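You operate a simulated robot arm through the tools that you are given. There is no shell and no other tool.

Carry out the task below with a simulated two-armed robot. There is one attempt and no reset: what you move stays moved.

## Task
Stir up the settled gelcoat in the blue pail and wash the stick.
Fine: stir till no streaks show; wash the stick in the yellow can and stand it back; can shut, lid back on the pail. The fan stays on.

Only the result counts: the job must be done as asked and must still hold three seconds after the hand-in. Knocking over, shifting, dropping, spilling or breaking anything else fails it. Lids that push on must go on centred and level and be pressed home; caps that screw on are set level and turned clockwise until they are tight.

## Robot
Two 7-joint arms with fingered hands on one trunk that stands fixed in place. Base frame: the origin is at the foot of the trunk, x ahead of it, y to its left, z up; the work surface is at about z = 820. Readings come in mm, degrees, newtons and seconds.
The left shoulder is at [42, 163, 1061], the right one opposite. Each reaches about 1215 mm from its shoulder. Payload 4 kg a hand.
Tool frame (each hand has its own): the origin (TCP) lies between the finger pads and is the grasp point; the fingertips stand 36 mm ahead of it; z points along the fingers, y is the line along which they close. The gripper opens to 124 mm; its body begins 42 mm behind the TCP. The gripper is a hand of 4 fingers: y runs from the thumb to the fingers, the wrist lies at [-15, -99, -189] in the tool frame, and closing takes about 1.5 s.
Orientation is that of the tool frame in the base frame, as a unit quaternion [w, x, y, z]. With the fingers straight down and the wrist toward the robot, the tool's x, y and z point along [0, 1, 0], [1, 0, 0] and [0, 0, -1] of the base frame.

## Interface
- The arms move only by the tool play_rows. It takes "left_increments", "right_increments" or both (then of equal length, played together; a hand with none holds still); each is a list of rows, each an object of numbers (a shift or turn left out is 0, a gripper value left out holds the last): "dx", "dy", "dz": the shift along the tool's x, y, z in mm; "wx", "wy", "wz": the turn, a rotation vector about the tool's x, y, z in degrees; "hand": the opening, from 0 (shut) to 1 (fully open). In form: [{"dx": .., "dy": .., "dz": .., "wx": .., "wy": .., "wz": .., "hand": ..}, ...]. A call has 1 to 20 rows; each row is the pose to reach, as a shift and turn from the pose commanded when the call began, along the tool's axes at that moment. Rows are played at 5 a second. More than 50 mm and 8.6 degrees between two rows, or a gripper value outside its range, and nothing of the call is played. A pose out of reach is approached as far as the arm can. The call stops where the force on the tool passes 40 N (or 10 N more than at its start, if that is more) or the arm is blocked; 0.2 s more then pass. The fingers move at their own pace (about 45 mm/s each) and stop on an object; they squeeze with about 22 N. The grip force told is the motor's: it shows also when the fingers shut on nothing. Time passes only in rows, and 0.2 s behind the last, so rows that repeat a pose let the fingers close. It gives the time, the measured TCP pose, the force on the tool (base axes), the opening and the grip force at its end, in the units of the frame above (readings bear some noise), with the torque about the TCP (base axes, N m) and any sound that the robot's microphone picked up, and new pictures: "show" is both (left out), scene, wrist or none (wrist: the cameras of the hands that moved).
- Cameras (640 x 400 px; columns grow to the right, rows downward): "scene" is now at [144.7, 41.2, 1309.8]; the picture's right is [0.40, -0.91, -0.06], its down [-0.36, -0.10, -0.93] and it looks along [0.84, 0.40, -0.37] (base axes); focal length 215 px, centre (320, 200). "left" rides on the left gripper at [-75, -86, -123] in its tool frame; the picture's right is [-0.70, -0.34, 0.63], its down [0.64, -0.68, 0.35] and it looks along [0.32, 0.65, 0.69] (tool axes); focal length 275 px, centre (320, 200). "right" rides on the right gripper at [75, -86, -123] in its tool frame; the picture's right is [-0.70, 0.34, -0.63], its down [-0.65, -0.68, 0.35] and it looks along [-0.32, 0.65, 0.69] (tool axes); focal length 275 px, centre (320, 200). There is no depth. A picture from a camera that has moved, and an enlarged one, comes with that camera's place and axes in the base frame and with its lens.
- move_column(by): moves the trunk up (or, below 0, down) by that many mm; the arms and the scene camera ride with it, the base frame stays. It gives what a move gives, with no picture.
- grasp_type(shape, hand): the hand has 4 fingers and takes this shape, open, in about a second: jaw (thumb against the fingers, like two jaws); tri (thumb and two fingers); tip (a fingertip pinch); poke (one finger out to press); point (the index stretched); flat (the hand flat); cup (the hand cupped); fist (a fist). The gripper value then closes the fingers along that shape, each until it touches; the sizes above hold for jaw. It gives what a move gives, with no picture.
- pan_tilt(pan, tilt): turns the head with the scene camera to pan (to the left, within 86 degrees either way) and tilt (down, from -29 to 69), counted from straight ahead of the robot (the tilt from the chest, where the trunk bows). It gives what a move gives, and a new picture of the scene camera.
- zoom(camera, box): a new picture of the part [left, top, right, bottom] of that camera's present view, enlarged. It takes no simulated time.
- close_job(): hands the job in; it is judged then, once.

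Places have to be worked out from the pictures, the camera data and where the tool is seen. Open the grippers and draw the arms clear of the work before you hand the job in, unless the task says otherwise.

The tools are called after ">>>" as name(argument=value, ...) on one line, values as JSON. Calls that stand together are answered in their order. play_rows: Moves the arms, as the interface text tells. Its arguments: {"type":"object","properties":{"left_increments":{"type":"array","items":{"type":"object","properties":{"dx":{"type":"number"},"dy":{"type":"number"},"dz":{"type":"number"},"wx":{"type":"number"},"wy":{"type":"number"},"wz":{"type":"number"},"hand":{"type":"number"}}}},"right_increments":{"type":"array","items":{"type":"object","properties":{"dx":{"type":"number"},"dy":{"type":"number"},"dz":{"type":"number"},"wx":{"type":"number"},"wy":{"type":"number"},"wz":{"type":"number"},"hand":{"type":"number"}}}},"show":{"type":"string","enum":["both","scene","wrist","none"]}},"required":[]} The other tools are called the same way: move_column (by) moves the trunk up or down; grasp_type (shape, hand) gives the hand a shape; pan_tilt (pan, tilt) turns the head that bears the scene camera; zoom (camera, box) takes an enlarged picture of a part of a camera's view; close_job () hands the job in.

At the start:

```text
time: 0.0
left_tcp_pos: [539.2, 633.8, 1268.6]
left_orientation: [0.0, 0.707, 0.707, 0.0]
left_ft_force: [0.3, -0.1, -0.4]
left_moment: [0.02, 0.03, -0.02]
left_grip_width: 123.5
left_gripper_force: 0.1
left_shape: jaw
right_tcp_pos: [677.7, 127.2, 1291.9]
right_orientation: [0.0, 0.708, 0.707, -0.001]
right_ft_force: [0.4, -0.3, -0.4]
right_moment: [-0.02, -0.01, -0.02]
right_grip_width: 123.8
right_gripper_force: 0.0
right_shape: jaw
trunk travel left (down, up): [-225.0, 253.0]
head pan, tilt (commanded): [24.2, 13.7]
```

scene: 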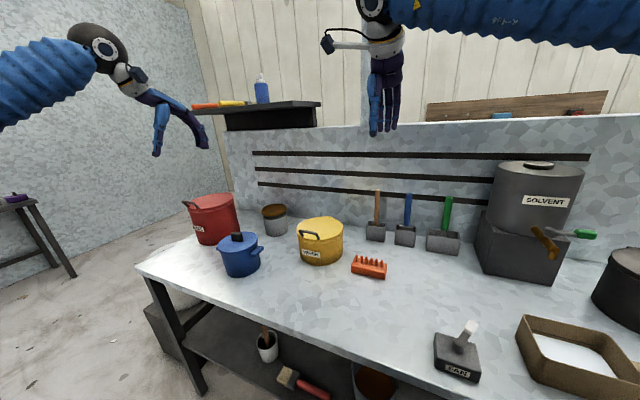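
right: 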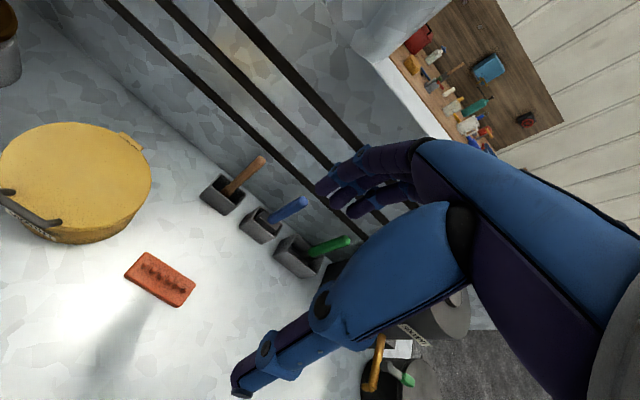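
left: 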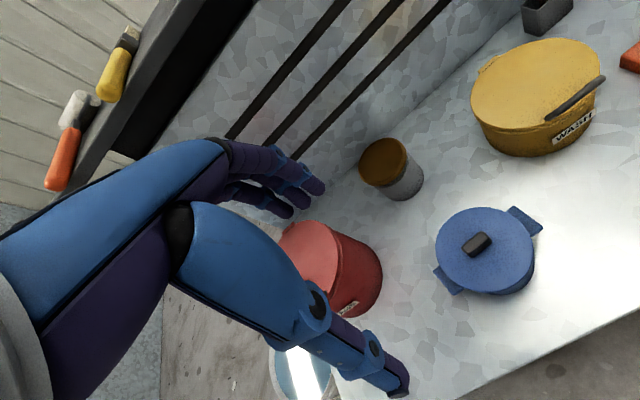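

The pictures show a blue lidded pail, a yellow "WASH" can with a bar handle, and three sticks in stands at the back. I'll zoom in to look closely before moving anything.

>>> zoom(camera="scene", box=[170, 180, 410, 330])

>>> zoom(camera="scene", box=[350, 150, 640, 331])

>>> zoom(camera="left", box=[320, 0, 640, 200])

>>> zoom(camera="left", box=[320, 130, 640, 330])

>>> zoom(camera="right", box=[0, 100, 400, 350])

```text
2.67 times, centred on (290, 255) of scene
camera zoom: at [144.7, 41.2, 1309.8], right [0.4, -0.91, -0.06], down [-0.36, -0.1, -0.93], along [0.84, 0.4, -0.37], focal length 572 px, centre (400, 53)
```

zoom: 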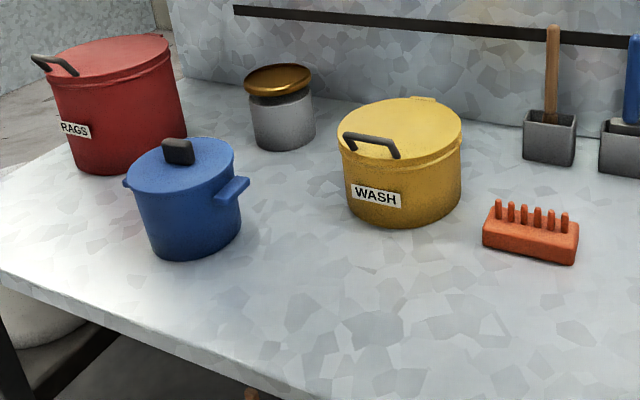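

```text
2.21 times, centred on (495, 240) of scene
camera zoom: at [144.7, 41.2, 1309.8], right [0.4, -0.91, -0.06], down [-0.36, -0.1, -0.93], along [0.84, 0.4, -0.37], focal length 474 px, centre (-66, 111)
```

zoom: 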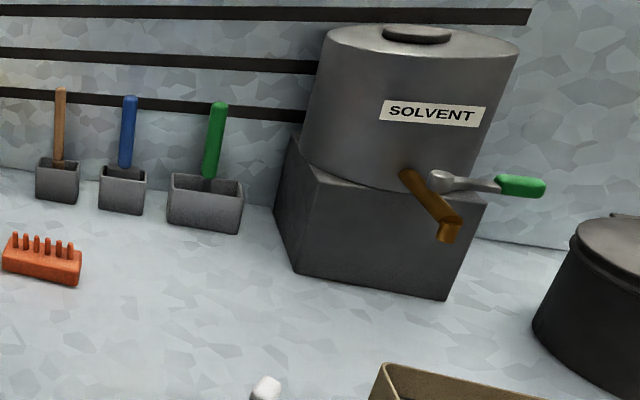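

```text
2.00 times, centred on (480, 100) of left
camera zoom: at [455.1, 557.9, 1392.8], right [-0.34, -0.7, -0.63], down [-0.68, 0.64, -0.35], along [0.65, 0.32, -0.69], focal length 551 px, centre (0, 400)
```

zoom: 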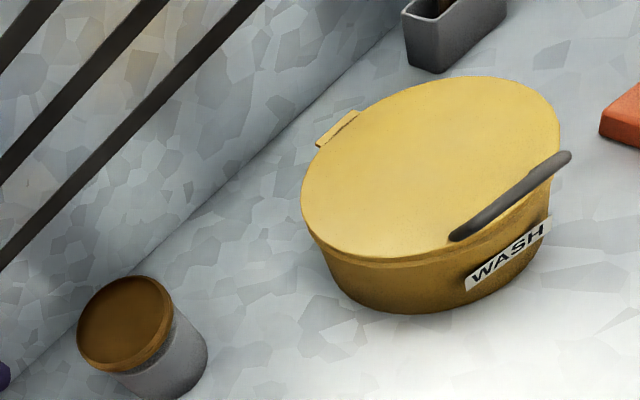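

```text
2.00 times, centred on (480, 230) of left
camera zoom: at [455.1, 557.9, 1392.8], right [-0.34, -0.7, -0.63], down [-0.68, 0.64, -0.35], along [0.65, 0.32, -0.69], focal length 551 px, centre (0, 140)
```

zoom: 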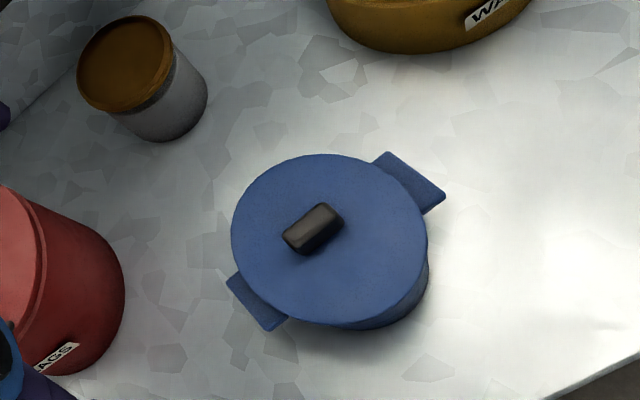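

```text
1.60 times, centred on (200, 225) of right
camera zoom: at [591.7, 201.6, 1414.9], right [0.34, -0.7, 0.63], down [-0.68, -0.65, -0.35], along [0.65, -0.32, -0.69], focal length 440 px, centre (512, 160)
```

zoom: 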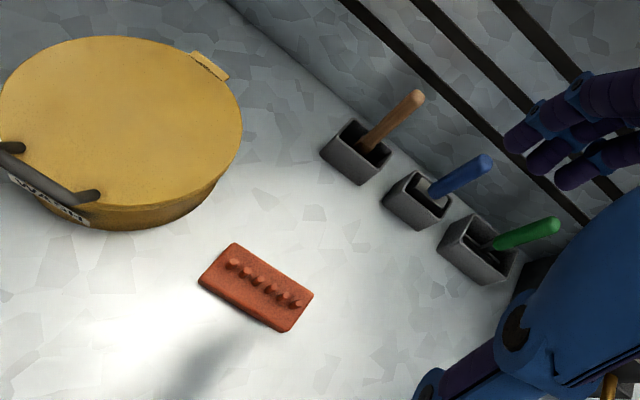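

The front-right box with a lever looks labelled "FAN". I'll zoom on it and look around the rest of the bench.

>>> zoom(camera="scene", box=[400, 290, 560, 390])

>>> pan_tilt(pan=-15, tilt=25)

```text
4.00 times, centred on (480, 340) of scene
camera zoom: at [144.7, 41.2, 1309.8], right [0.4, -0.91, -0.06], down [-0.36, -0.1, -0.93], along [0.84, 0.4, -0.37], focal length 858 px, centre (-320, -360)
```

zoom: 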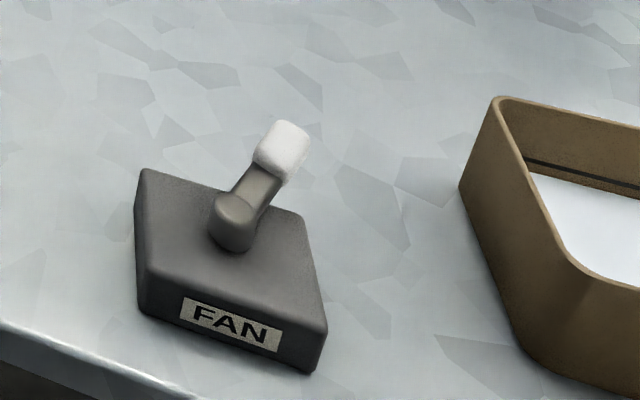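

```text
time: 1.1
left_tcp_pos: [540.6, 632.8, 1270.1]
left_orientation: [0.0, 0.707, 0.707, 0.0]
left_ft_force: [-0.8, 0.8, -0.4]
left_moment: [0.01, 0.01, 0.03]
left_grip_width: 123.7
left_gripper_force: 0.2
left_shape: jaw
right_tcp_pos: [677.0, 126.3, 1293.1]
right_orientation: [0.0, 0.707, 0.707, -0.001]
right_ft_force: [-0.1, -0.1, 0.4]
right_moment: [-0.02, -0.02, -0.01]
right_grip_width: 123.2
right_gripper_force: 0.1
right_shape: jaw
trunk travel left (down, up): [-225.0, 253.0]
head pan, tilt (commanded): [-15.0, 25.0]
camera scene: at [145.7, -20.7, 1291.1], right [-0.26, -0.97, 0.04], down [-0.54, 0.11, -0.83], along [0.8, -0.23, -0.55], focal length 215 px, centre (320, 200)
```

scene: 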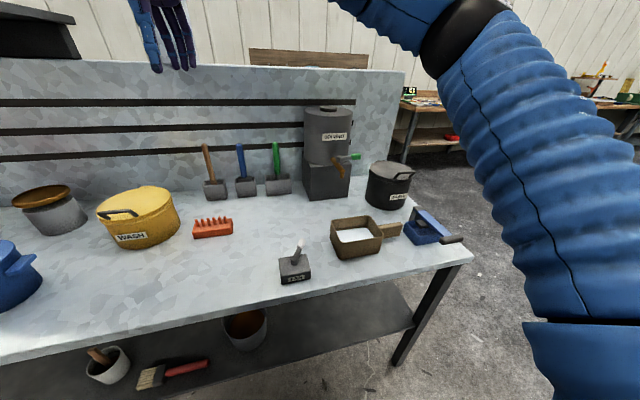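

The fan lever seems set; now I'll zoom on the various tools to pick out the stir stick.

>>> zoom(camera="scene", box=[180, 130, 400, 267])

>>> zoom(camera="scene", box=[260, 150, 480, 288])

>>> zoom(camera="scene", box=[0, 170, 240, 320])

>>> zoom(camera="scene", box=[60, 290, 280, 400])

>>> pan_tilt(pan=45, tilt=25)

```text
2.91 times, centred on (290, 198) of scene
camera zoom: at [145.7, -20.7, 1291.1], right [-0.26, -0.97, 0.04], down [-0.54, 0.11, -0.83], along [0.8, -0.23, -0.55], focal length 624 px, centre (407, 204)
```

zoom: 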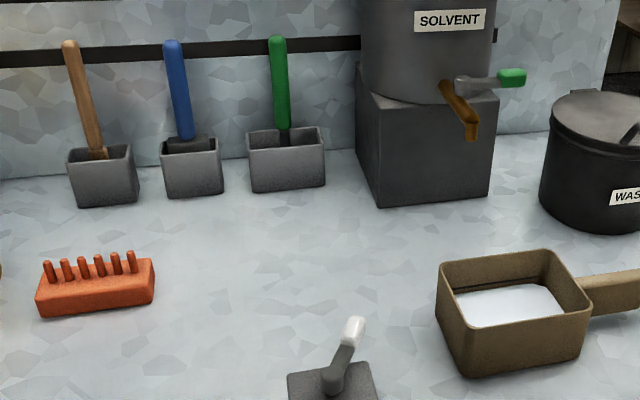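

```text
2.90 times, centred on (370, 219) of scene
camera zoom: at [145.7, -20.7, 1291.1], right [-0.26, -0.97, 0.04], down [-0.54, 0.11, -0.83], along [0.8, -0.23, -0.55], focal length 622 px, centre (175, 145)
```

zoom: 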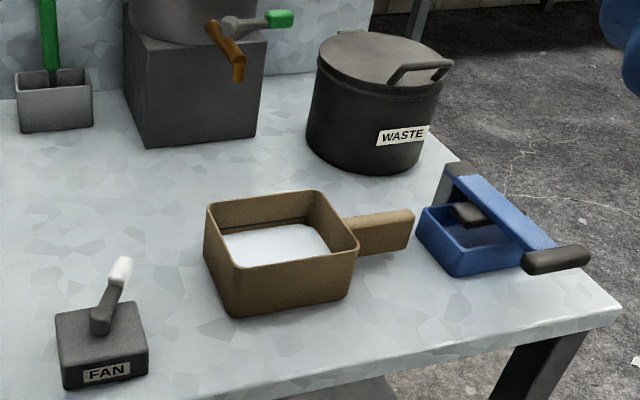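

```text
2.67 times, centred on (120, 245) of scene
camera zoom: at [145.7, -20.7, 1291.1], right [-0.26, -0.97, 0.04], down [-0.54, 0.11, -0.83], along [0.8, -0.23, -0.55], focal length 572 px, centre (853, 80)
```

zoom: 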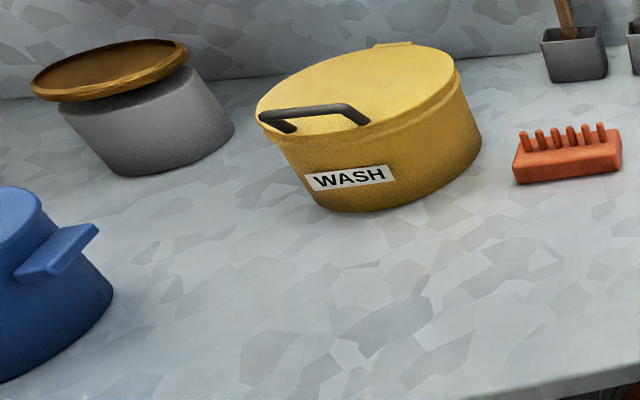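

```text
2.91 times, centred on (170, 345) of scene
camera zoom: at [145.7, -20.7, 1291.1], right [-0.26, -0.97, 0.04], down [-0.54, 0.11, -0.83], along [0.8, -0.23, -0.55], focal length 624 px, centre (756, -222)
```

zoom: 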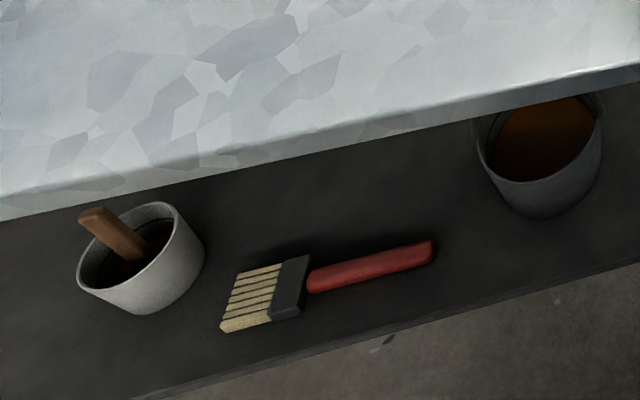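

```text
time: 2.4
left_tcp_pos: [539.8, 633.4, 1269.3]
left_orientation: [0.0, 0.707, 0.707, 0.0]
left_ft_force: [-0.5, -0.6, 0.4]
left_moment: [-0.04, 0.01, 0.06]
left_grip_width: 123.5
left_gripper_force: 0.1
left_shape: jaw
right_tcp_pos: [677.3, 126.0, 1293.5]
right_orientation: [-0.001, 0.707, 0.707, -0.001]
right_ft_force: [0.7, -0.1, 0.6]
right_moment: [0.01, 0.01, -0.01]
right_grip_width: 123.5
right_gripper_force: 0.0
right_shape: jaw
trunk travel left (down, up): [-225.0, 253.0]
head pan, tilt (commanded): [45.0, 25.0]
camera scene: at [122.1, 68.1, 1294.7], right [0.7, -0.71, -0.11], down [-0.43, -0.3, -0.85], along [0.57, 0.64, -0.52], focal length 215 px, centre (320, 200)
```

scene: 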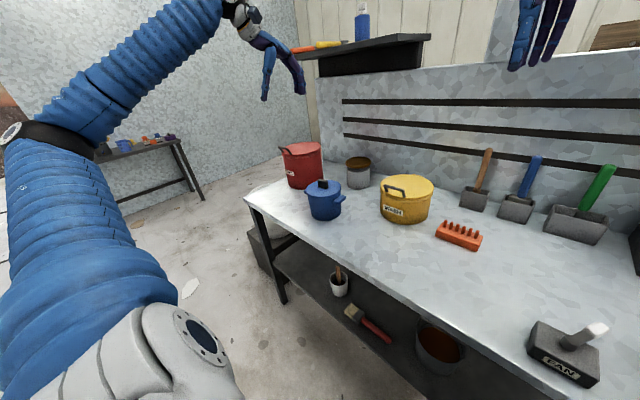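

The stir stick looks like the wooden one in the leftmost stand, near (900,170), and the pail knob is near (591,567,955). I'll bring the left hand above the knob and lower the right hand for a closer view of the stands.

>>> play_rows(left_increments=[{"dx": -11, "dy": 8, "dz": 31}, {"dx": -22, "dy": 17, "dz": 62}, {"dx": -33, "dy": 25, "dz": 93}, {"dx": -44, "dy": 34, "dz": 124}, {"dx": -55, "dy": 42, "dz": 155}, {"dx": -66, "dy": 51, "dz": 185}, {"dx": -66, "dy": 51, "dz": 185}], right_increments=[{"dx": 21, "dy": 2, "dz": 31}, {"dx": 42, "dy": 4, "dz": 62}, {"dx": 63, "dy": 6, "dz": 93}, {"dx": 84, "dy": 9, "dz": 124}, {"dx": 105, "dy": 11, "dz": 155}, {"dx": 128, "dy": 14, "dz": 190}, {"dx": 128, "dy": 14, "dz": 190}])

```text
time: 4.0
left_tcp_pos: [590.4, 566.5, 1086.2]
left_orientation: [0.0, 0.707, 0.707, 0.0]
left_ft_force: [0.2, -0.4, 0.2]
left_moment: [0.02, -0.01, 0.01]
left_grip_width: 123.9
left_gripper_force: 0.0
left_shape: jaw
right_tcp_pos: [690.4, 254.7, 1102.8]
right_orientation: [0.001, 0.707, 0.707, 0.0]
right_ft_force: [-0.2, -0.2, -0.2]
right_moment: [0.01, -0.01, 0.05]
right_grip_width: 123.7
right_gripper_force: 0.1
right_shape: jaw
trunk travel left (down, up): [-225.0, 253.0]
head pan, tilt (commanded): [45.0, 25.0]
camera scene: at [121.1, 67.5, 1295.0], right [0.7, -0.71, -0.11], down [-0.43, -0.3, -0.85], along [0.57, 0.64, -0.52], focal length 215 px, centre (320, 200)
camera right: at [605.8, 328.2, 1225.6], right [0.34, -0.7, 0.63], down [-0.68, -0.64, -0.35], along [0.65, -0.31, -0.69], focal length 275 px, centre (320, 200)
camera left: at [505.2, 491.2, 1208.6], right [-0.34, -0.7, -0.63], down [-0.68, 0.64, -0.35], along [0.65, 0.32, -0.69], focal length 275 px, centre (320, 200)
```

scene: 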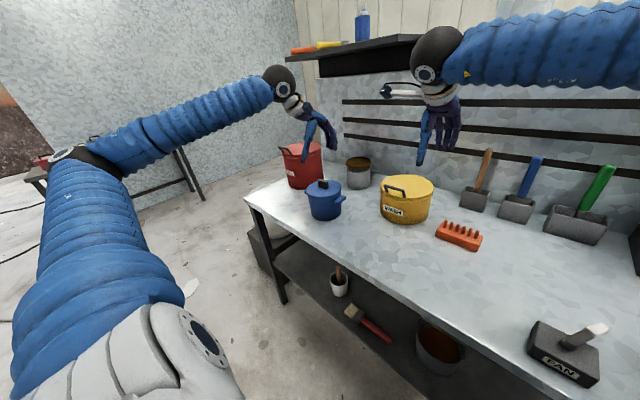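
right: 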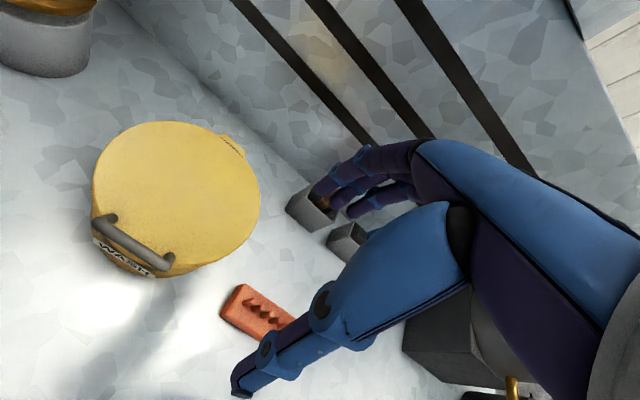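
left: 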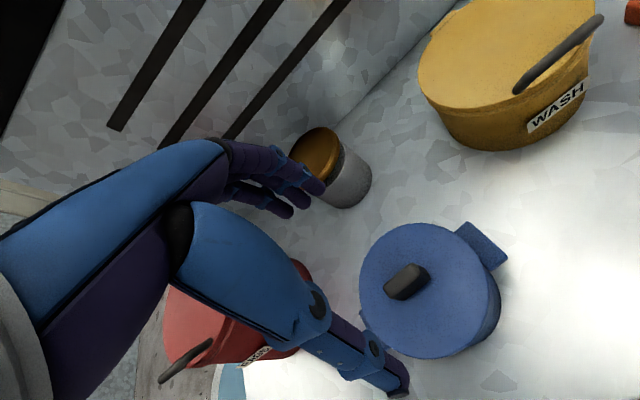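

The left hand hangs above the pail; I need knob height and lid height, so I'll zoom on the pail and the wash can from the scene camera.

>>> zoom(camera="scene", box=[280, 160, 360, 230])

>>> zoom(camera="scene", box=[360, 140, 480, 230])

>>> zoom(camera="left", box=[340, 210, 540, 360])

>>> zoom(camera="right", box=[70, 100, 310, 300])

```text
5.71 times, centred on (320, 195) of scene
camera zoom: at [121.1, 67.5, 1295.0], right [0.7, -0.71, -0.11], down [-0.43, -0.3, -0.85], along [0.57, 0.64, -0.52], focal length 1226 px, centre (320, 229)
```

zoom: 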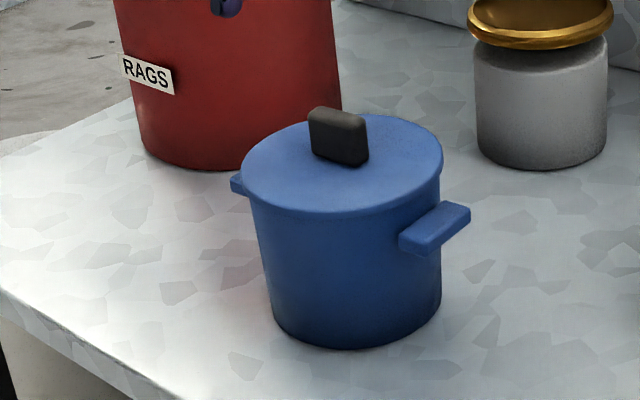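

```text
4.44 times, centred on (420, 185) of scene
camera zoom: at [121.1, 67.5, 1295.0], right [0.7, -0.71, -0.11], down [-0.43, -0.3, -0.85], along [0.57, 0.64, -0.52], focal length 954 px, centre (-124, 267)
```

zoom: 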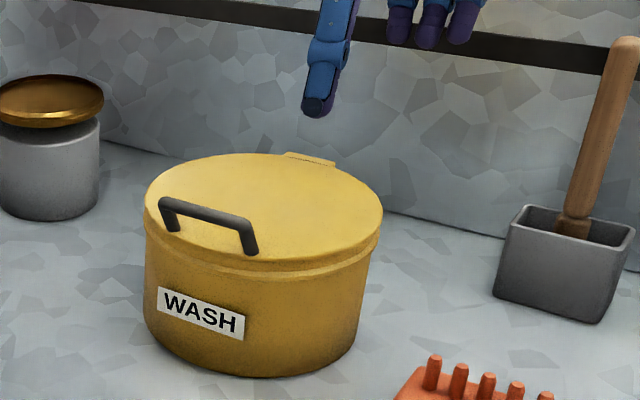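

```text
2.67 times, centred on (440, 285) of left
camera zoom: at [505.2, 491.2, 1208.6], right [-0.34, -0.7, -0.63], down [-0.68, 0.64, -0.35], along [0.65, 0.32, -0.69], focal length 734 px, centre (0, -27)
```

zoom: 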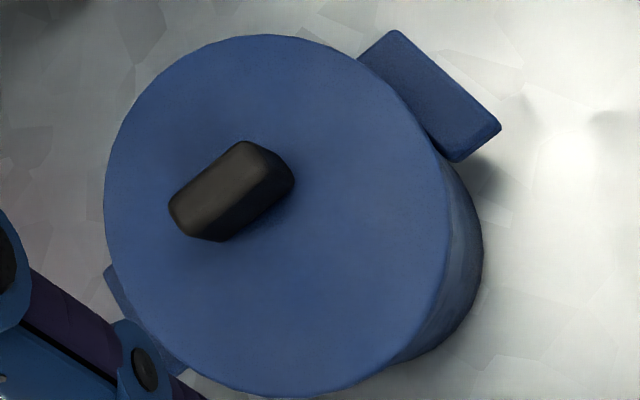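

```text
2.00 times, centred on (190, 200) of right
camera zoom: at [605.8, 328.2, 1225.6], right [0.34, -0.7, 0.63], down [-0.68, -0.64, -0.35], along [0.65, -0.31, -0.69], focal length 551 px, centre (580, 200)
```

zoom: 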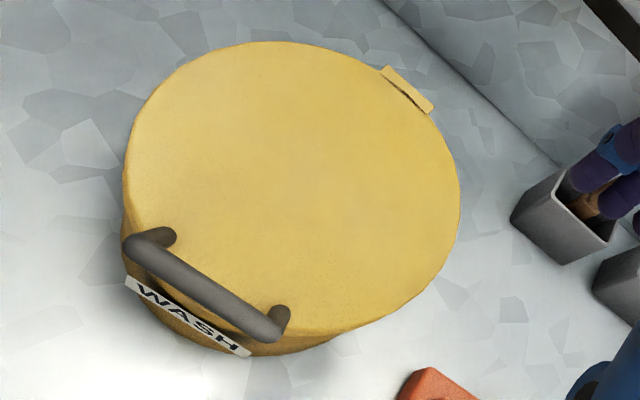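

The lid top looks near z≈925 and the knob top near 953, centred about (595,569). I'll lower the left hand to just astride the knob and check alignment in the pictures.

>>> play_rows(left_increments=[{"dx": 2, "dy": 3, "dz": 30}, {"dx": 3, "dy": 5, "dz": 60}, {"dx": 3, "dy": 5, "dz": 90}, {"dx": 3, "dy": 5, "dz": 105}, {"dx": 3, "dy": 5, "dz": 105}])

>>> pan_tilt(pan=40, tilt=25)

>>> zoom(camera="scene", box=[270, 130, 390, 230])

>>> zoom(camera="left", box=[240, 200, 560, 400])

```text
time: 5.2
left_tcp_pos: [596.5, 567.9, 980.3]
left_orientation: [0.0, 0.707, 0.707, 0.0]
left_ft_force: [0.0, 0.4, 0.6]
left_moment: [0.02, -0.03, 0.03]
left_grip_width: 123.5
left_gripper_force: 0.0
left_shape: jaw
right_tcp_pos: [691.3, 253.7, 1102.5]
right_orientation: [0.0, 0.707, 0.707, -0.001]
right_ft_force: [0.2, -0.1, 1.0]
right_moment: [-0.02, -0.01, 0.04]
right_grip_width: 123.7
right_gripper_force: 0.0
right_shape: jaw
trunk travel left (down, up): [-225.0, 253.0]
head pan, tilt (commanded): [45.0, 25.0]
camera scene: at [121.8, 67.8, 1294.8], right [0.7, -0.71, -0.11], down [-0.43, -0.3, -0.85], along [0.57, 0.64, -0.52], focal length 215 px, centre (320, 200)
camera left: at [510.3, 494.2, 1103.7], right [-0.34, -0.7, -0.63], down [-0.68, 0.64, -0.35], along [0.65, 0.32, -0.69], focal length 275 px, centre (320, 200)
```

scene: 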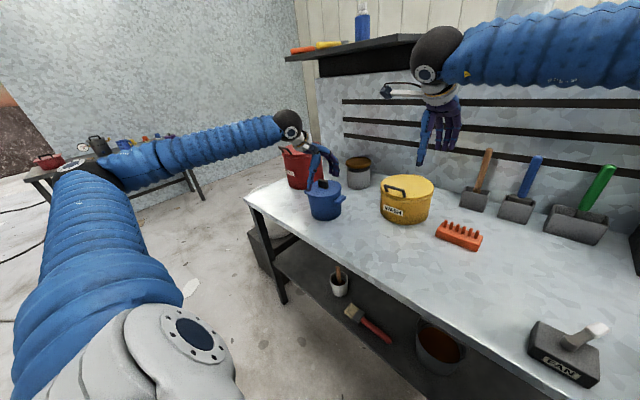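
left: 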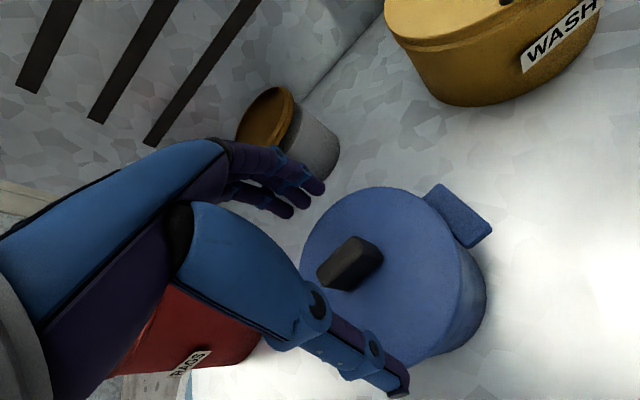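

```text
time: 5.8
left_tcp_pos: [594.5, 570.2, 980.4]
left_orientation: [0.0, 0.707, 0.707, 0.0]
left_ft_force: [-0.1, -0.4, -0.9]
left_moment: [-0.03, 0.01, 0.0]
left_grip_width: 123.9
left_gripper_force: 0.0
left_shape: jaw
right_tcp_pos: [692.4, 254.3, 1102.9]
right_orientation: [-0.001, 0.707, 0.707, 0.0]
right_ft_force: [-0.1, 0.1, 0.3]
right_moment: [0.01, -0.04, 0.04]
right_grip_width: 123.7
right_gripper_force: 0.0
right_shape: jaw
trunk travel left (down, up): [-225.0, 253.0]
head pan, tilt (commanded): [40.0, 25.0]
camera scene: at [127.5, 62.5, 1293.8], right [0.64, -0.77, -0.1], down [-0.46, -0.27, -0.85], along [0.62, 0.58, -0.52], focal length 215 px, centre (320, 200)
```

scene: 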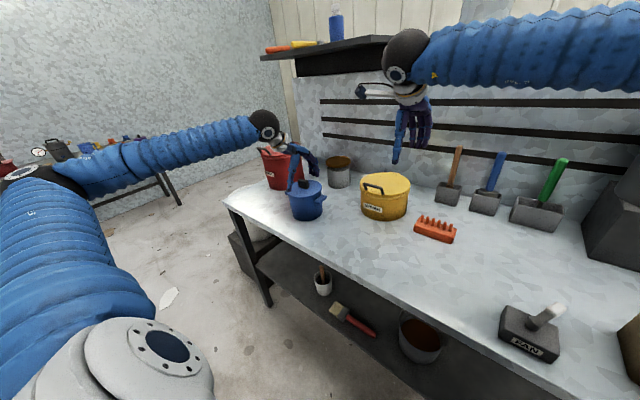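

```text
4.00 times, centred on (330, 180) of scene
camera zoom: at [127.5, 62.5, 1293.8], right [0.64, -0.77, -0.1], down [-0.46, -0.27, -0.85], along [0.62, 0.58, -0.52], focal length 858 px, centre (280, 280)
```

zoom: 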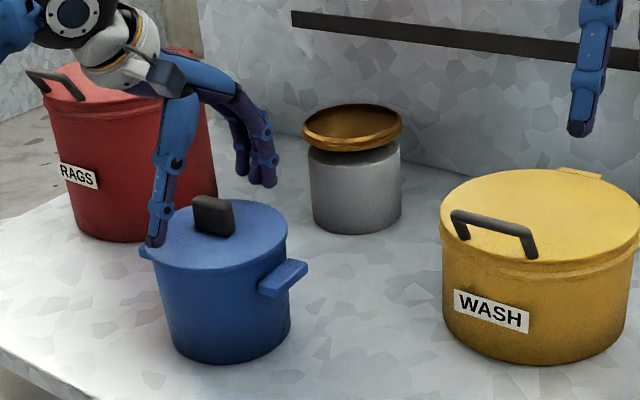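

```text
2.00 times, centred on (400, 300) of left
camera zoom: at [510.7, 494.7, 1103.3], right [-0.34, -0.7, -0.63], down [-0.68, 0.64, -0.35], along [0.65, 0.32, -0.69], focal length 551 px, centre (160, 0)
```

zoom: 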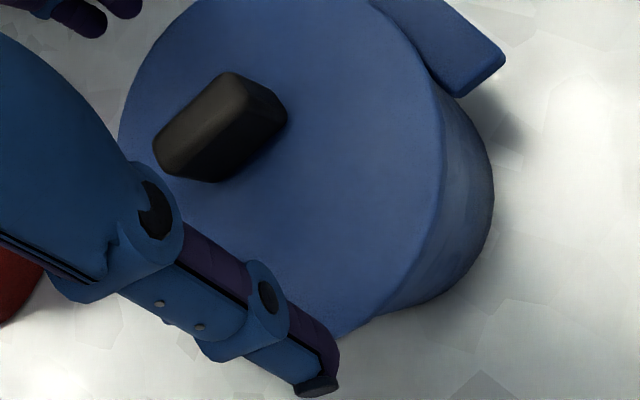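

The knob sits roughly between the thumb and fingers, maybe 2–3 mm further out in x. I'll shift 2.5 mm, lower 9 mm and close slowly on the knob.

>>> play_rows(left_increments=[{"dy": 2.5, "dz": 4}, {"dx": 1, "dy": 2.5, "dz": 9}, {"dx": 1, "dy": 2.5, "dz": 9, "hand": 0.6}, {"dx": 1, "dy": 2.5, "dz": 9, "hand": 0.4}, {"dx": 1, "dy": 2.5, "dz": 9, "hand": 0.35}, {"dx": 1, "dy": 2.5, "dz": 9, "hand": 0.35}, {"dx": 1, "dy": 2.5, "dz": 9, "hand": 0.35}], show="none")

>>> zoom(camera="left", box=[240, 200, 560, 400])

>>> zoom(camera="scene", box=[270, 140, 350, 210])

```text
time: 7.4
left_tcp_pos: [598.9, 570.2, 972.2]
left_orientation: [0.0, 0.707, 0.707, 0.0]
left_ft_force: [-0.7, 0.5, -0.8]
left_moment: [-0.02, -0.02, 0.0]
left_grip_width: 44.2
left_gripper_force: 0.2
left_shape: jaw
right_tcp_pos: [692.2, 254.8, 1102.9]
right_orientation: [-0.001, 0.707, 0.707, 0.0]
right_ft_force: [-0.3, 0.0, 1.1]
right_moment: [0.02, 0.03, -0.02]
right_grip_width: 123.4
right_gripper_force: 0.1
right_shape: jaw
trunk travel left (down, up): [-225.0, 253.0]
head pan, tilt (commanded): [40.0, 25.0]
```

```text
2.00 times, centred on (400, 300) of left
camera zoom: at [512.8, 495.4, 1093.9], right [-0.34, -0.7, -0.63], down [-0.68, 0.64, -0.35], along [0.65, 0.32, -0.69], focal length 551 px, centre (160, 0)
```

zoom: 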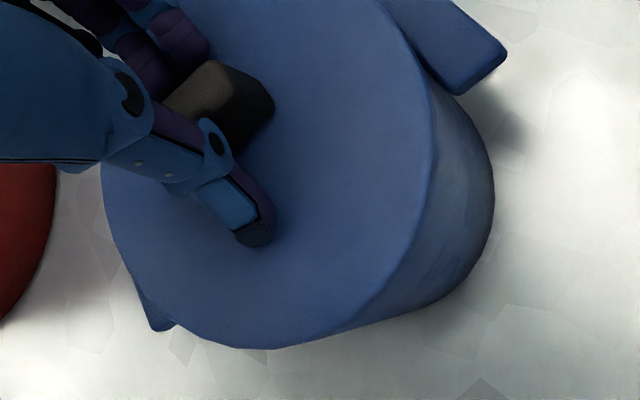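

```text
5.71 times, centred on (310, 175) of scene
camera zoom: at [127.4, 62.3, 1293.8], right [0.64, -0.77, -0.1], down [-0.46, -0.27, -0.85], along [0.62, 0.58, -0.52], focal length 1226 px, centre (377, 343)
```

zoom: 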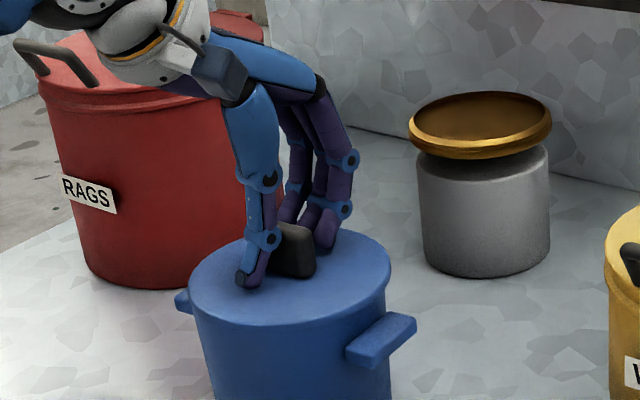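

Thumb and fingers straddle the knob with roughly equal gaps. I'll close fully and hold.

>>> play_rows(left_increments=[{"hand": 0.28}, {"hand": 0.22}, {"hand": 0.16}, {"hand": 0.1}, {"hand": 0.0}, {"hand": 0.0}, {"hand": 0.0}], show="none")

>>> zoom(camera="left", box=[240, 200, 560, 400])

>>> zoom(camera="scene", box=[270, 140, 350, 210])

```text
time: 9.0
left_tcp_pos: [597.8, 570.6, 971.5]
left_orientation: [0.0, 0.708, 0.707, -0.001]
left_ft_force: [-2.3, 0.8, 5.3]
left_moment: [0.03, -0.25, 0.01]
left_grip_width: 22.1
left_gripper_force: 22.3
left_shape: jaw
right_tcp_pos: [691.3, 254.4, 1103.7]
right_orientation: [0.0, 0.707, 0.708, 0.001]
right_ft_force: [-0.4, -0.2, 1.0]
right_moment: [-0.01, 0.0, 0.0]
right_grip_width: 123.6
right_gripper_force: 0.1
right_shape: jaw
trunk travel left (down, up): [-225.0, 253.0]
head pan, tilt (commanded): [40.0, 25.0]
```

```text
2.00 times, centred on (400, 300) of left
camera zoom: at [512.5, 495.2, 1094.5], right [-0.34, -0.7, -0.63], down [-0.68, 0.64, -0.35], along [0.65, 0.32, -0.69], focal length 551 px, centre (160, 0)
```

zoom: 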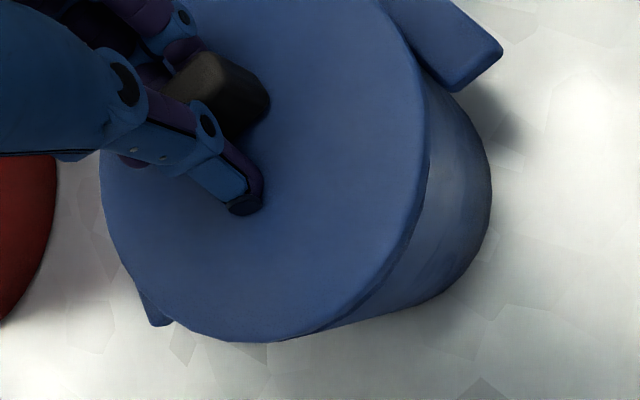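

```text
5.71 times, centred on (310, 175) of scene
camera zoom: at [127.0, 62.0, 1293.9], right [0.64, -0.77, -0.1], down [-0.46, -0.27, -0.85], along [0.62, 0.58, -0.52], focal length 1226 px, centre (377, 343)
```

zoom: 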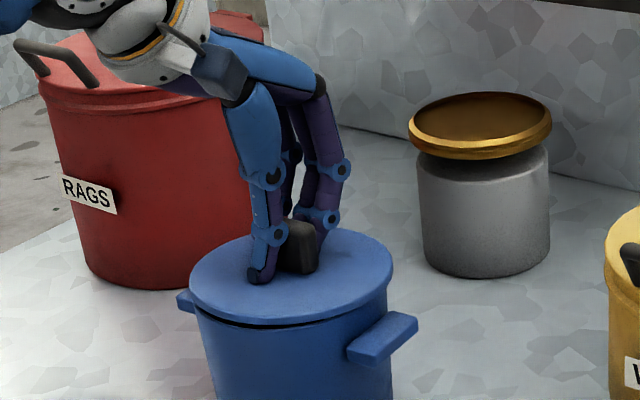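

The grip is firm on the knob (22 mm wide) and the lid's front already shows a slight gap. I'll lift slowly and check that only the lid comes up.

>>> play_rows(left_increments=[{"dz": -3}, {"dz": -6}, {"dz": -10}, {"dz": -15}, {"dz": -22}, {"dz": -30}, {"dz": -30}], show="none")

>>> zoom(camera="scene", box=[260, 130, 360, 220])

>>> zoom(camera="left", box=[240, 200, 560, 400])

```text
time: 10.6
left_tcp_pos: [599.1, 572.0, 1000.9]
left_orientation: [0.0, 0.707, 0.707, 0.0]
left_ft_force: [0.7, -0.4, -0.2]
left_moment: [-0.02, 0.06, 0.03]
left_grip_width: 20.0
left_gripper_force: 21.7
left_shape: jaw
right_tcp_pos: [692.9, 254.3, 1101.4]
right_orientation: [-0.001, 0.707, 0.707, -0.001]
right_ft_force: [-0.5, -0.4, -0.7]
right_moment: [0.0, 0.03, -0.01]
right_grip_width: 123.5
right_gripper_force: 0.1
right_shape: jaw
trunk travel left (down, up): [-225.0, 253.0]
head pan, tilt (commanded): [40.0, 25.0]
```

```text
4.44 times, centred on (310, 175) of scene
camera zoom: at [127.5, 62.4, 1293.8], right [0.64, -0.77, -0.1], down [-0.46, -0.27, -0.85], along [0.62, 0.58, -0.52], focal length 954 px, centre (364, 311)
```

zoom: 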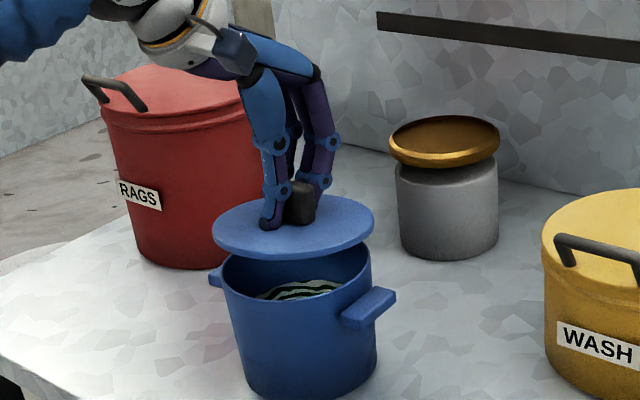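

```text
2.00 times, centred on (400, 300) of left
camera zoom: at [514.2, 495.8, 1123.5], right [-0.34, -0.7, -0.63], down [-0.68, 0.64, -0.35], along [0.65, 0.32, -0.69], focal length 551 px, centre (160, 0)
```

zoom: 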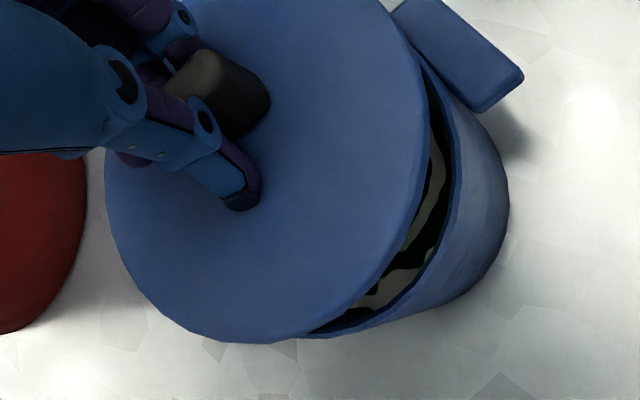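

The lid is free and the streaky gelcoat shows beneath. I'll carry the lid up and off to the left, clear of the pail and the red can, and keep holding it.

>>> play_rows(left_increments=[{"dz": -25}, {"dz": -50}, {"dz": -80}, {"dx": 20, "dy": -8, "dz": -105}, {"dx": 50, "dy": -20, "dz": -130}, {"dx": 85, "dy": -32, "dz": -150}, {"dx": 120, "dy": -45, "dz": -165}, {"dx": 155, "dy": -58, "dz": -175}, {"dx": 180, "dy": -66, "dz": -180}, {"dx": 190, "dy": -70, "dz": -180}, {"dx": 190, "dy": -70, "dz": -180}], show="both")

>>> zoom(camera="scene", box=[260, 130, 440, 240])

```text
time: 13.0
left_tcp_pos: [529.5, 760.8, 1179.5]
left_orientation: [-0.001, 0.707, 0.707, 0.0]
left_ft_force: [-0.2, 0.1, -0.4]
left_moment: [0.01, 0.01, 0.02]
left_grip_width: 19.6
left_gripper_force: 21.8
left_shape: jaw
right_tcp_pos: [692.3, 253.1, 1103.2]
right_orientation: [-0.001, 0.707, 0.707, -0.001]
right_ft_force: [-0.1, 0.4, -0.5]
right_moment: [0.03, 0.0, -0.01]
right_grip_width: 123.7
right_gripper_force: 0.1
right_shape: jaw
trunk travel left (down, up): [-225.0, 253.0]
head pan, tilt (commanded): [40.0, 25.0]
camera scene: at [127.5, 62.2, 1293.9], right [0.64, -0.77, -0.1], down [-0.46, -0.27, -0.85], along [0.62, 0.58, -0.52], focal length 215 px, centre (320, 200)
camera left: at [443.7, 686.0, 1303.1], right [-0.34, -0.7, -0.63], down [-0.68, 0.64, -0.35], along [0.65, 0.32, -0.69], focal length 275 px, centre (320, 200)
```

scene: 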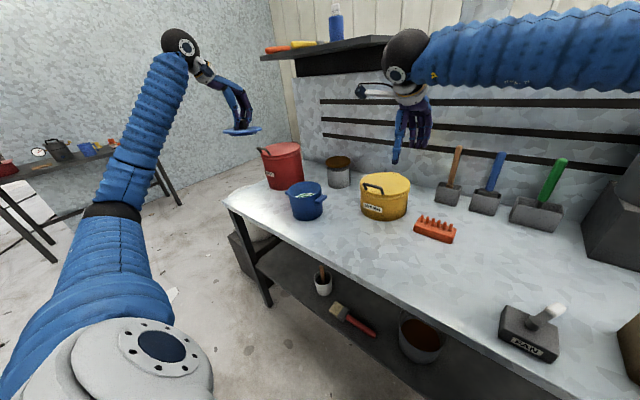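
left: 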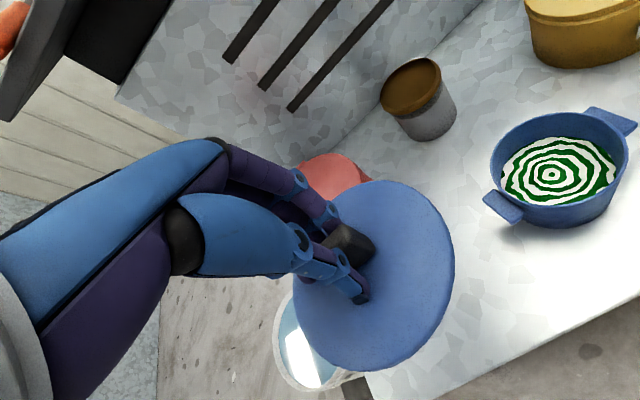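

```text
3.56 times, centred on (350, 185) of scene
camera zoom: at [127.5, 62.2, 1293.9], right [0.64, -0.77, -0.1], down [-0.46, -0.27, -0.85], along [0.62, 0.58, -0.52], focal length 763 px, centre (213, 253)
```

zoom: 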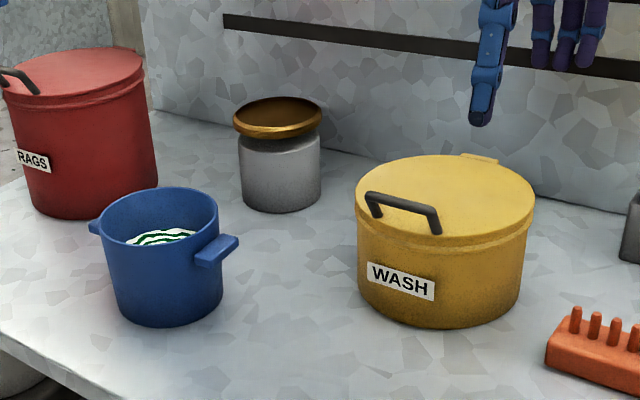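

The gelcoat's streaks are green on white, about half-deep. Next I'll see whether the wash can's hinged lid stays open: its bar handle is near (680,341,955) along y, so I bring the right hand over it.

>>> play_rows(right_increments=[{"dx": 30, "dy": -4, "dz": 20}, {"dx": 60, "dy": -8, "dz": 45}, {"dx": 87, "dy": -11, "dz": 70}, {"dx": 87, "dy": -11, "dz": 95}, {"dx": 87, "dy": -11, "dz": 112}, {"dx": 87, "dy": -11, "dz": 112}], show="both")

>>> zoom(camera="scene", box=[320, 110, 460, 230])

>>> zoom(camera="right", box=[80, 200, 400, 400])

```text
time: 14.4
left_tcp_pos: [529.1, 760.6, 1180.8]
left_orientation: [0.0, 0.707, 0.707, 0.0]
left_ft_force: [-0.1, 0.1, -0.6]
left_moment: [0.03, -0.01, -0.01]
left_grip_width: 19.5
left_gripper_force: 22.0
left_shape: jaw
right_tcp_pos: [680.6, 341.2, 991.8]
right_orientation: [0.0, 0.707, 0.707, 0.0]
right_ft_force: [0.1, -0.1, -1.1]
right_moment: [-0.02, -0.02, -0.01]
right_grip_width: 123.5
right_gripper_force: 0.1
right_shape: jaw
trunk travel left (down, up): [-225.0, 253.0]
head pan, tilt (commanded): [40.0, 25.0]
camera scene: at [127.4, 62.1, 1293.9], right [0.64, -0.77, -0.1], down [-0.46, -0.27, -0.85], along [0.62, 0.58, -0.52], focal length 215 px, centre (320, 200)
camera right: at [595.2, 416.0, 1114.2], right [0.34, -0.7, 0.63], down [-0.68, -0.64, -0.35], along [0.65, -0.32, -0.69], focal length 275 px, centre (320, 200)
```

scene: 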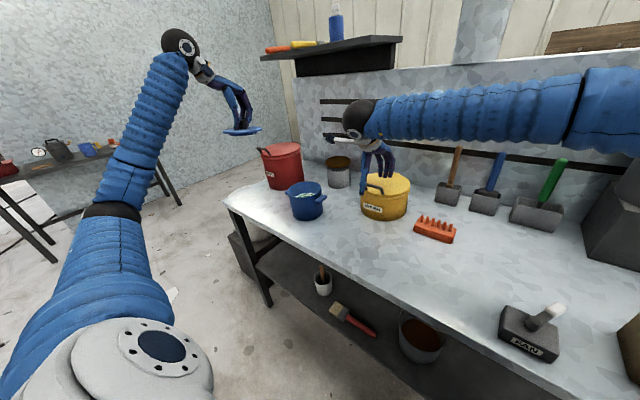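
right: 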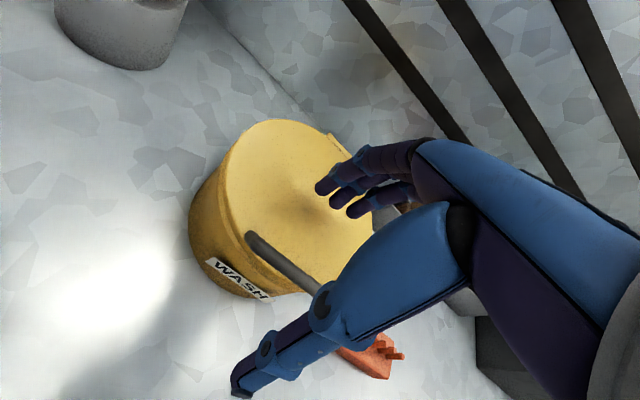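

```text
3.33 times, centred on (390, 170) of scene
camera zoom: at [127.4, 62.1, 1293.9], right [0.64, -0.77, -0.1], down [-0.46, -0.27, -0.85], along [0.62, 0.58, -0.52], focal length 715 px, centre (87, 300)
```

zoom: 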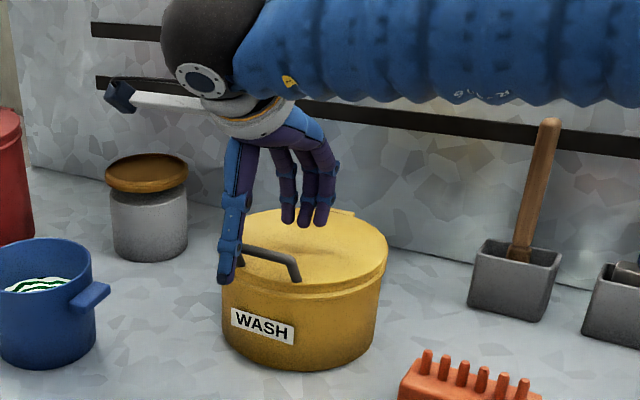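

```text
2.00 times, centred on (240, 300) of right
camera zoom: at [595.2, 416.0, 1114.2], right [0.34, -0.7, 0.63], down [-0.68, -0.64, -0.35], along [0.65, -0.32, -0.69], focal length 551 px, centre (480, 0)
```

zoom: 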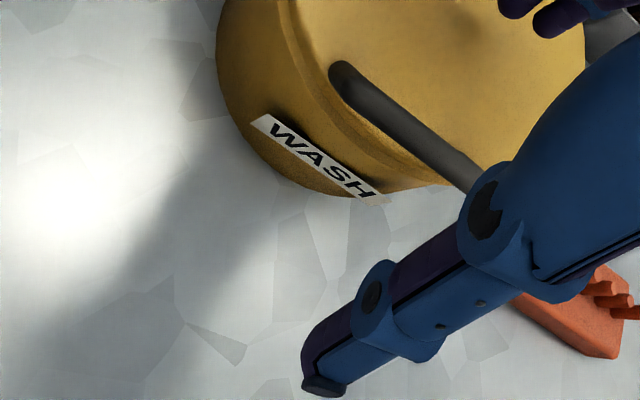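

The bar lies under the right hand's grip line (x≈680). I'll lower ~18 mm so the fingertips flank the bar above the lid, then close part way.

>>> play_rows(right_increments=[{"dz": 8}, {"dz": 16}, {"dz": 18, "hand": 0.7}, {"dz": 18, "hand": 0.5}, {"dz": 18, "hand": 0.35}, {"dz": 18, "hand": 0.3}, {"dz": 18, "hand": 0.3}], show="none")

>>> zoom(camera="scene", box=[340, 140, 420, 220])

>>> zoom(camera="right", box=[180, 150, 400, 350])

```text
time: 16.0
left_tcp_pos: [528.5, 761.7, 1181.1]
left_orientation: [0.0, 0.707, 0.707, 0.0]
left_ft_force: [0.4, -0.7, 0.3]
left_moment: [0.01, -0.02, 0.03]
left_grip_width: 19.6
left_gripper_force: 22.1
left_shape: jaw
right_tcp_pos: [679.0, 341.8, 972.7]
right_orientation: [-0.001, 0.707, 0.707, -0.001]
right_ft_force: [-1.9, -0.2, -0.2]
right_moment: [0.01, 0.06, 0.01]
right_grip_width: 39.7
right_gripper_force: 0.1
right_shape: jaw
trunk travel left (down, up): [-225.0, 253.0]
head pan, tilt (commanded): [40.0, 25.0]
```

```text
5.00 times, centred on (380, 180) of scene
camera zoom: at [127.1, 62.4, 1293.9], right [0.64, -0.77, -0.1], down [-0.46, -0.27, -0.85], along [0.62, 0.58, -0.52], focal length 1073 px, centre (20, 300)
```

zoom: 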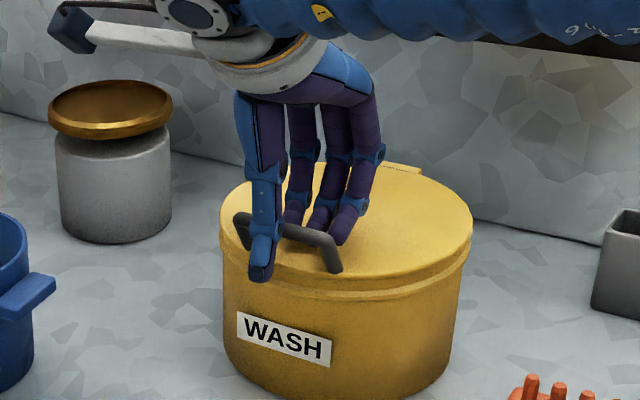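

```text
2.00 times, centred on (290, 250) of right
camera zoom: at [594.3, 416.3, 1095.3], right [0.34, -0.7, 0.63], down [-0.68, -0.65, -0.34], along [0.65, -0.32, -0.69], focal length 551 px, centre (380, 100)
```

zoom: 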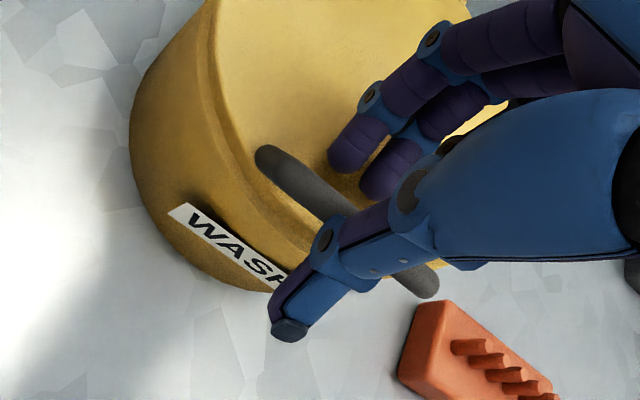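

The bar sits between thumb and fingers. I'll close on it.

>>> play_rows(right_increments=[{"hand": 0.25}, {"hand": 0.18}, {"hand": 0.1}, {"hand": 0.0}, {"hand": 0.0}, {"hand": 0.0}, {"hand": 0.0}], show="none")

>>> zoom(camera="scene", box=[340, 140, 420, 220])

```text
time: 17.6
left_tcp_pos: [527.5, 761.3, 1180.2]
left_orientation: [0.0, 0.707, 0.707, -0.001]
left_ft_force: [0.3, 0.1, -0.8]
left_moment: [0.0, -0.01, -0.01]
left_grip_width: 19.6
left_gripper_force: 22.1
left_shape: jaw
right_tcp_pos: [679.9, 341.5, 972.8]
right_orientation: [0.0, 0.707, 0.708, 0.0]
right_ft_force: [-10.5, -0.7, 2.9]
right_moment: [-0.03, 0.02, 0.14]
right_grip_width: 10.1
right_gripper_force: 21.7
right_shape: jaw
trunk travel left (down, up): [-225.0, 253.0]
head pan, tilt (commanded): [40.0, 25.0]
```

```text
5.00 times, centred on (380, 180) of scene
camera zoom: at [126.3, 62.3, 1294.0], right [0.64, -0.77, -0.1], down [-0.46, -0.27, -0.85], along [0.62, 0.58, -0.52], focal length 1073 px, centre (20, 300)
```

zoom: 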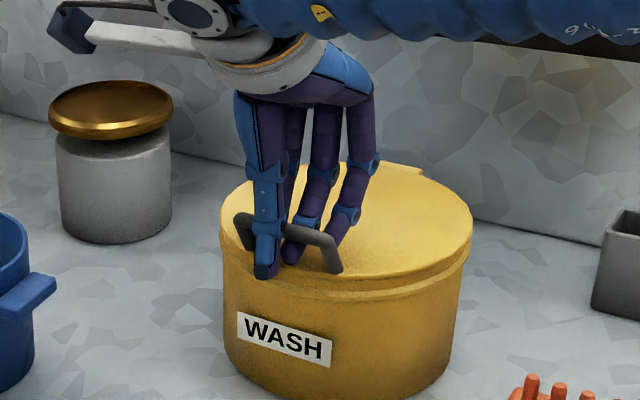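

Gripped (10 mm bar), with a 10 N sideways pull showing the bar is a few mm nearer the robot. I'll ease the hand back 3 mm and start lifting along the hinge arc, about 20°.

>>> play_rows(right_increments=[{"dy": -3}, {"dy": -2, "dz": -7}, {"dy": -1, "dz": -14}, {"dy": 2, "dz": -21}, {"dy": 5, "dz": -29}, {"dy": 8, "dz": -36}, {"dy": 12, "dz": -45}, {"dy": 17, "dz": -56}, {"dy": 17, "dz": -56}], show="scene")

>>> zoom(camera="scene", box=[330, 110, 430, 220])

```text
time: 19.6
left_tcp_pos: [528.5, 760.9, 1180.7]
left_orientation: [0.0, 0.707, 0.707, 0.0]
left_ft_force: [0.1, -0.5, -0.7]
left_moment: [0.02, -0.05, 0.02]
left_grip_width: 19.6
left_gripper_force: 22.6
left_shape: jaw
right_tcp_pos: [696.5, 341.2, 1030.4]
right_orientation: [0.0, 0.707, 0.707, 0.001]
right_ft_force: [-7.3, -1.8, 5.8]
right_moment: [0.01, 0.11, 0.04]
right_grip_width: 7.4
right_gripper_force: 22.0
right_shape: jaw
trunk travel left (down, up): [-225.0, 253.0]
head pan, tilt (commanded): [40.0, 25.0]
camera scene: at [126.4, 62.1, 1294.0], right [0.64, -0.77, -0.1], down [-0.46, -0.27, -0.85], along [0.62, 0.58, -0.52], focal length 215 px, centre (320, 200)
```

scene: 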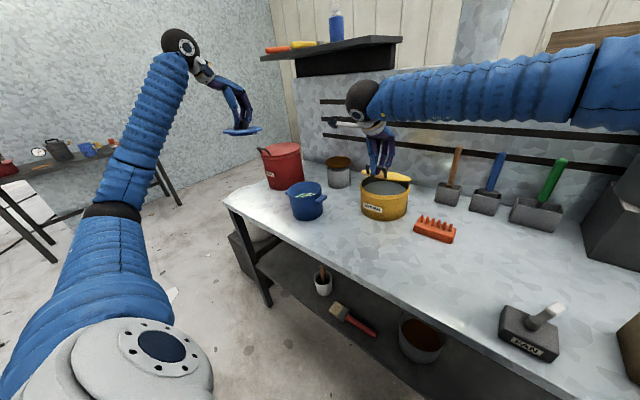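

```text
3.64 times, centred on (380, 165) of scene
camera zoom: at [126.4, 62.1, 1294.0], right [0.64, -0.77, -0.1], down [-0.46, -0.27, -0.85], along [0.62, 0.58, -0.52], focal length 780 px, centre (102, 327)
```

zoom: 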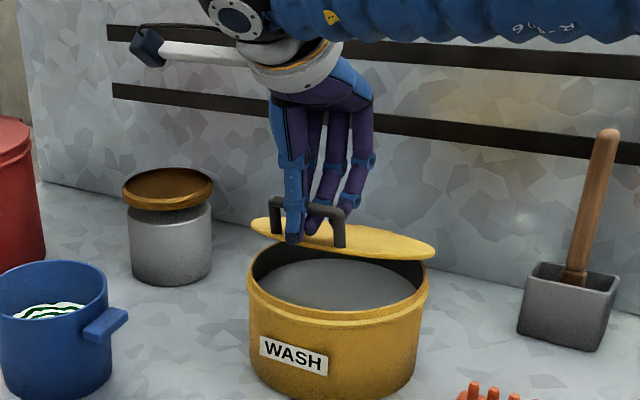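

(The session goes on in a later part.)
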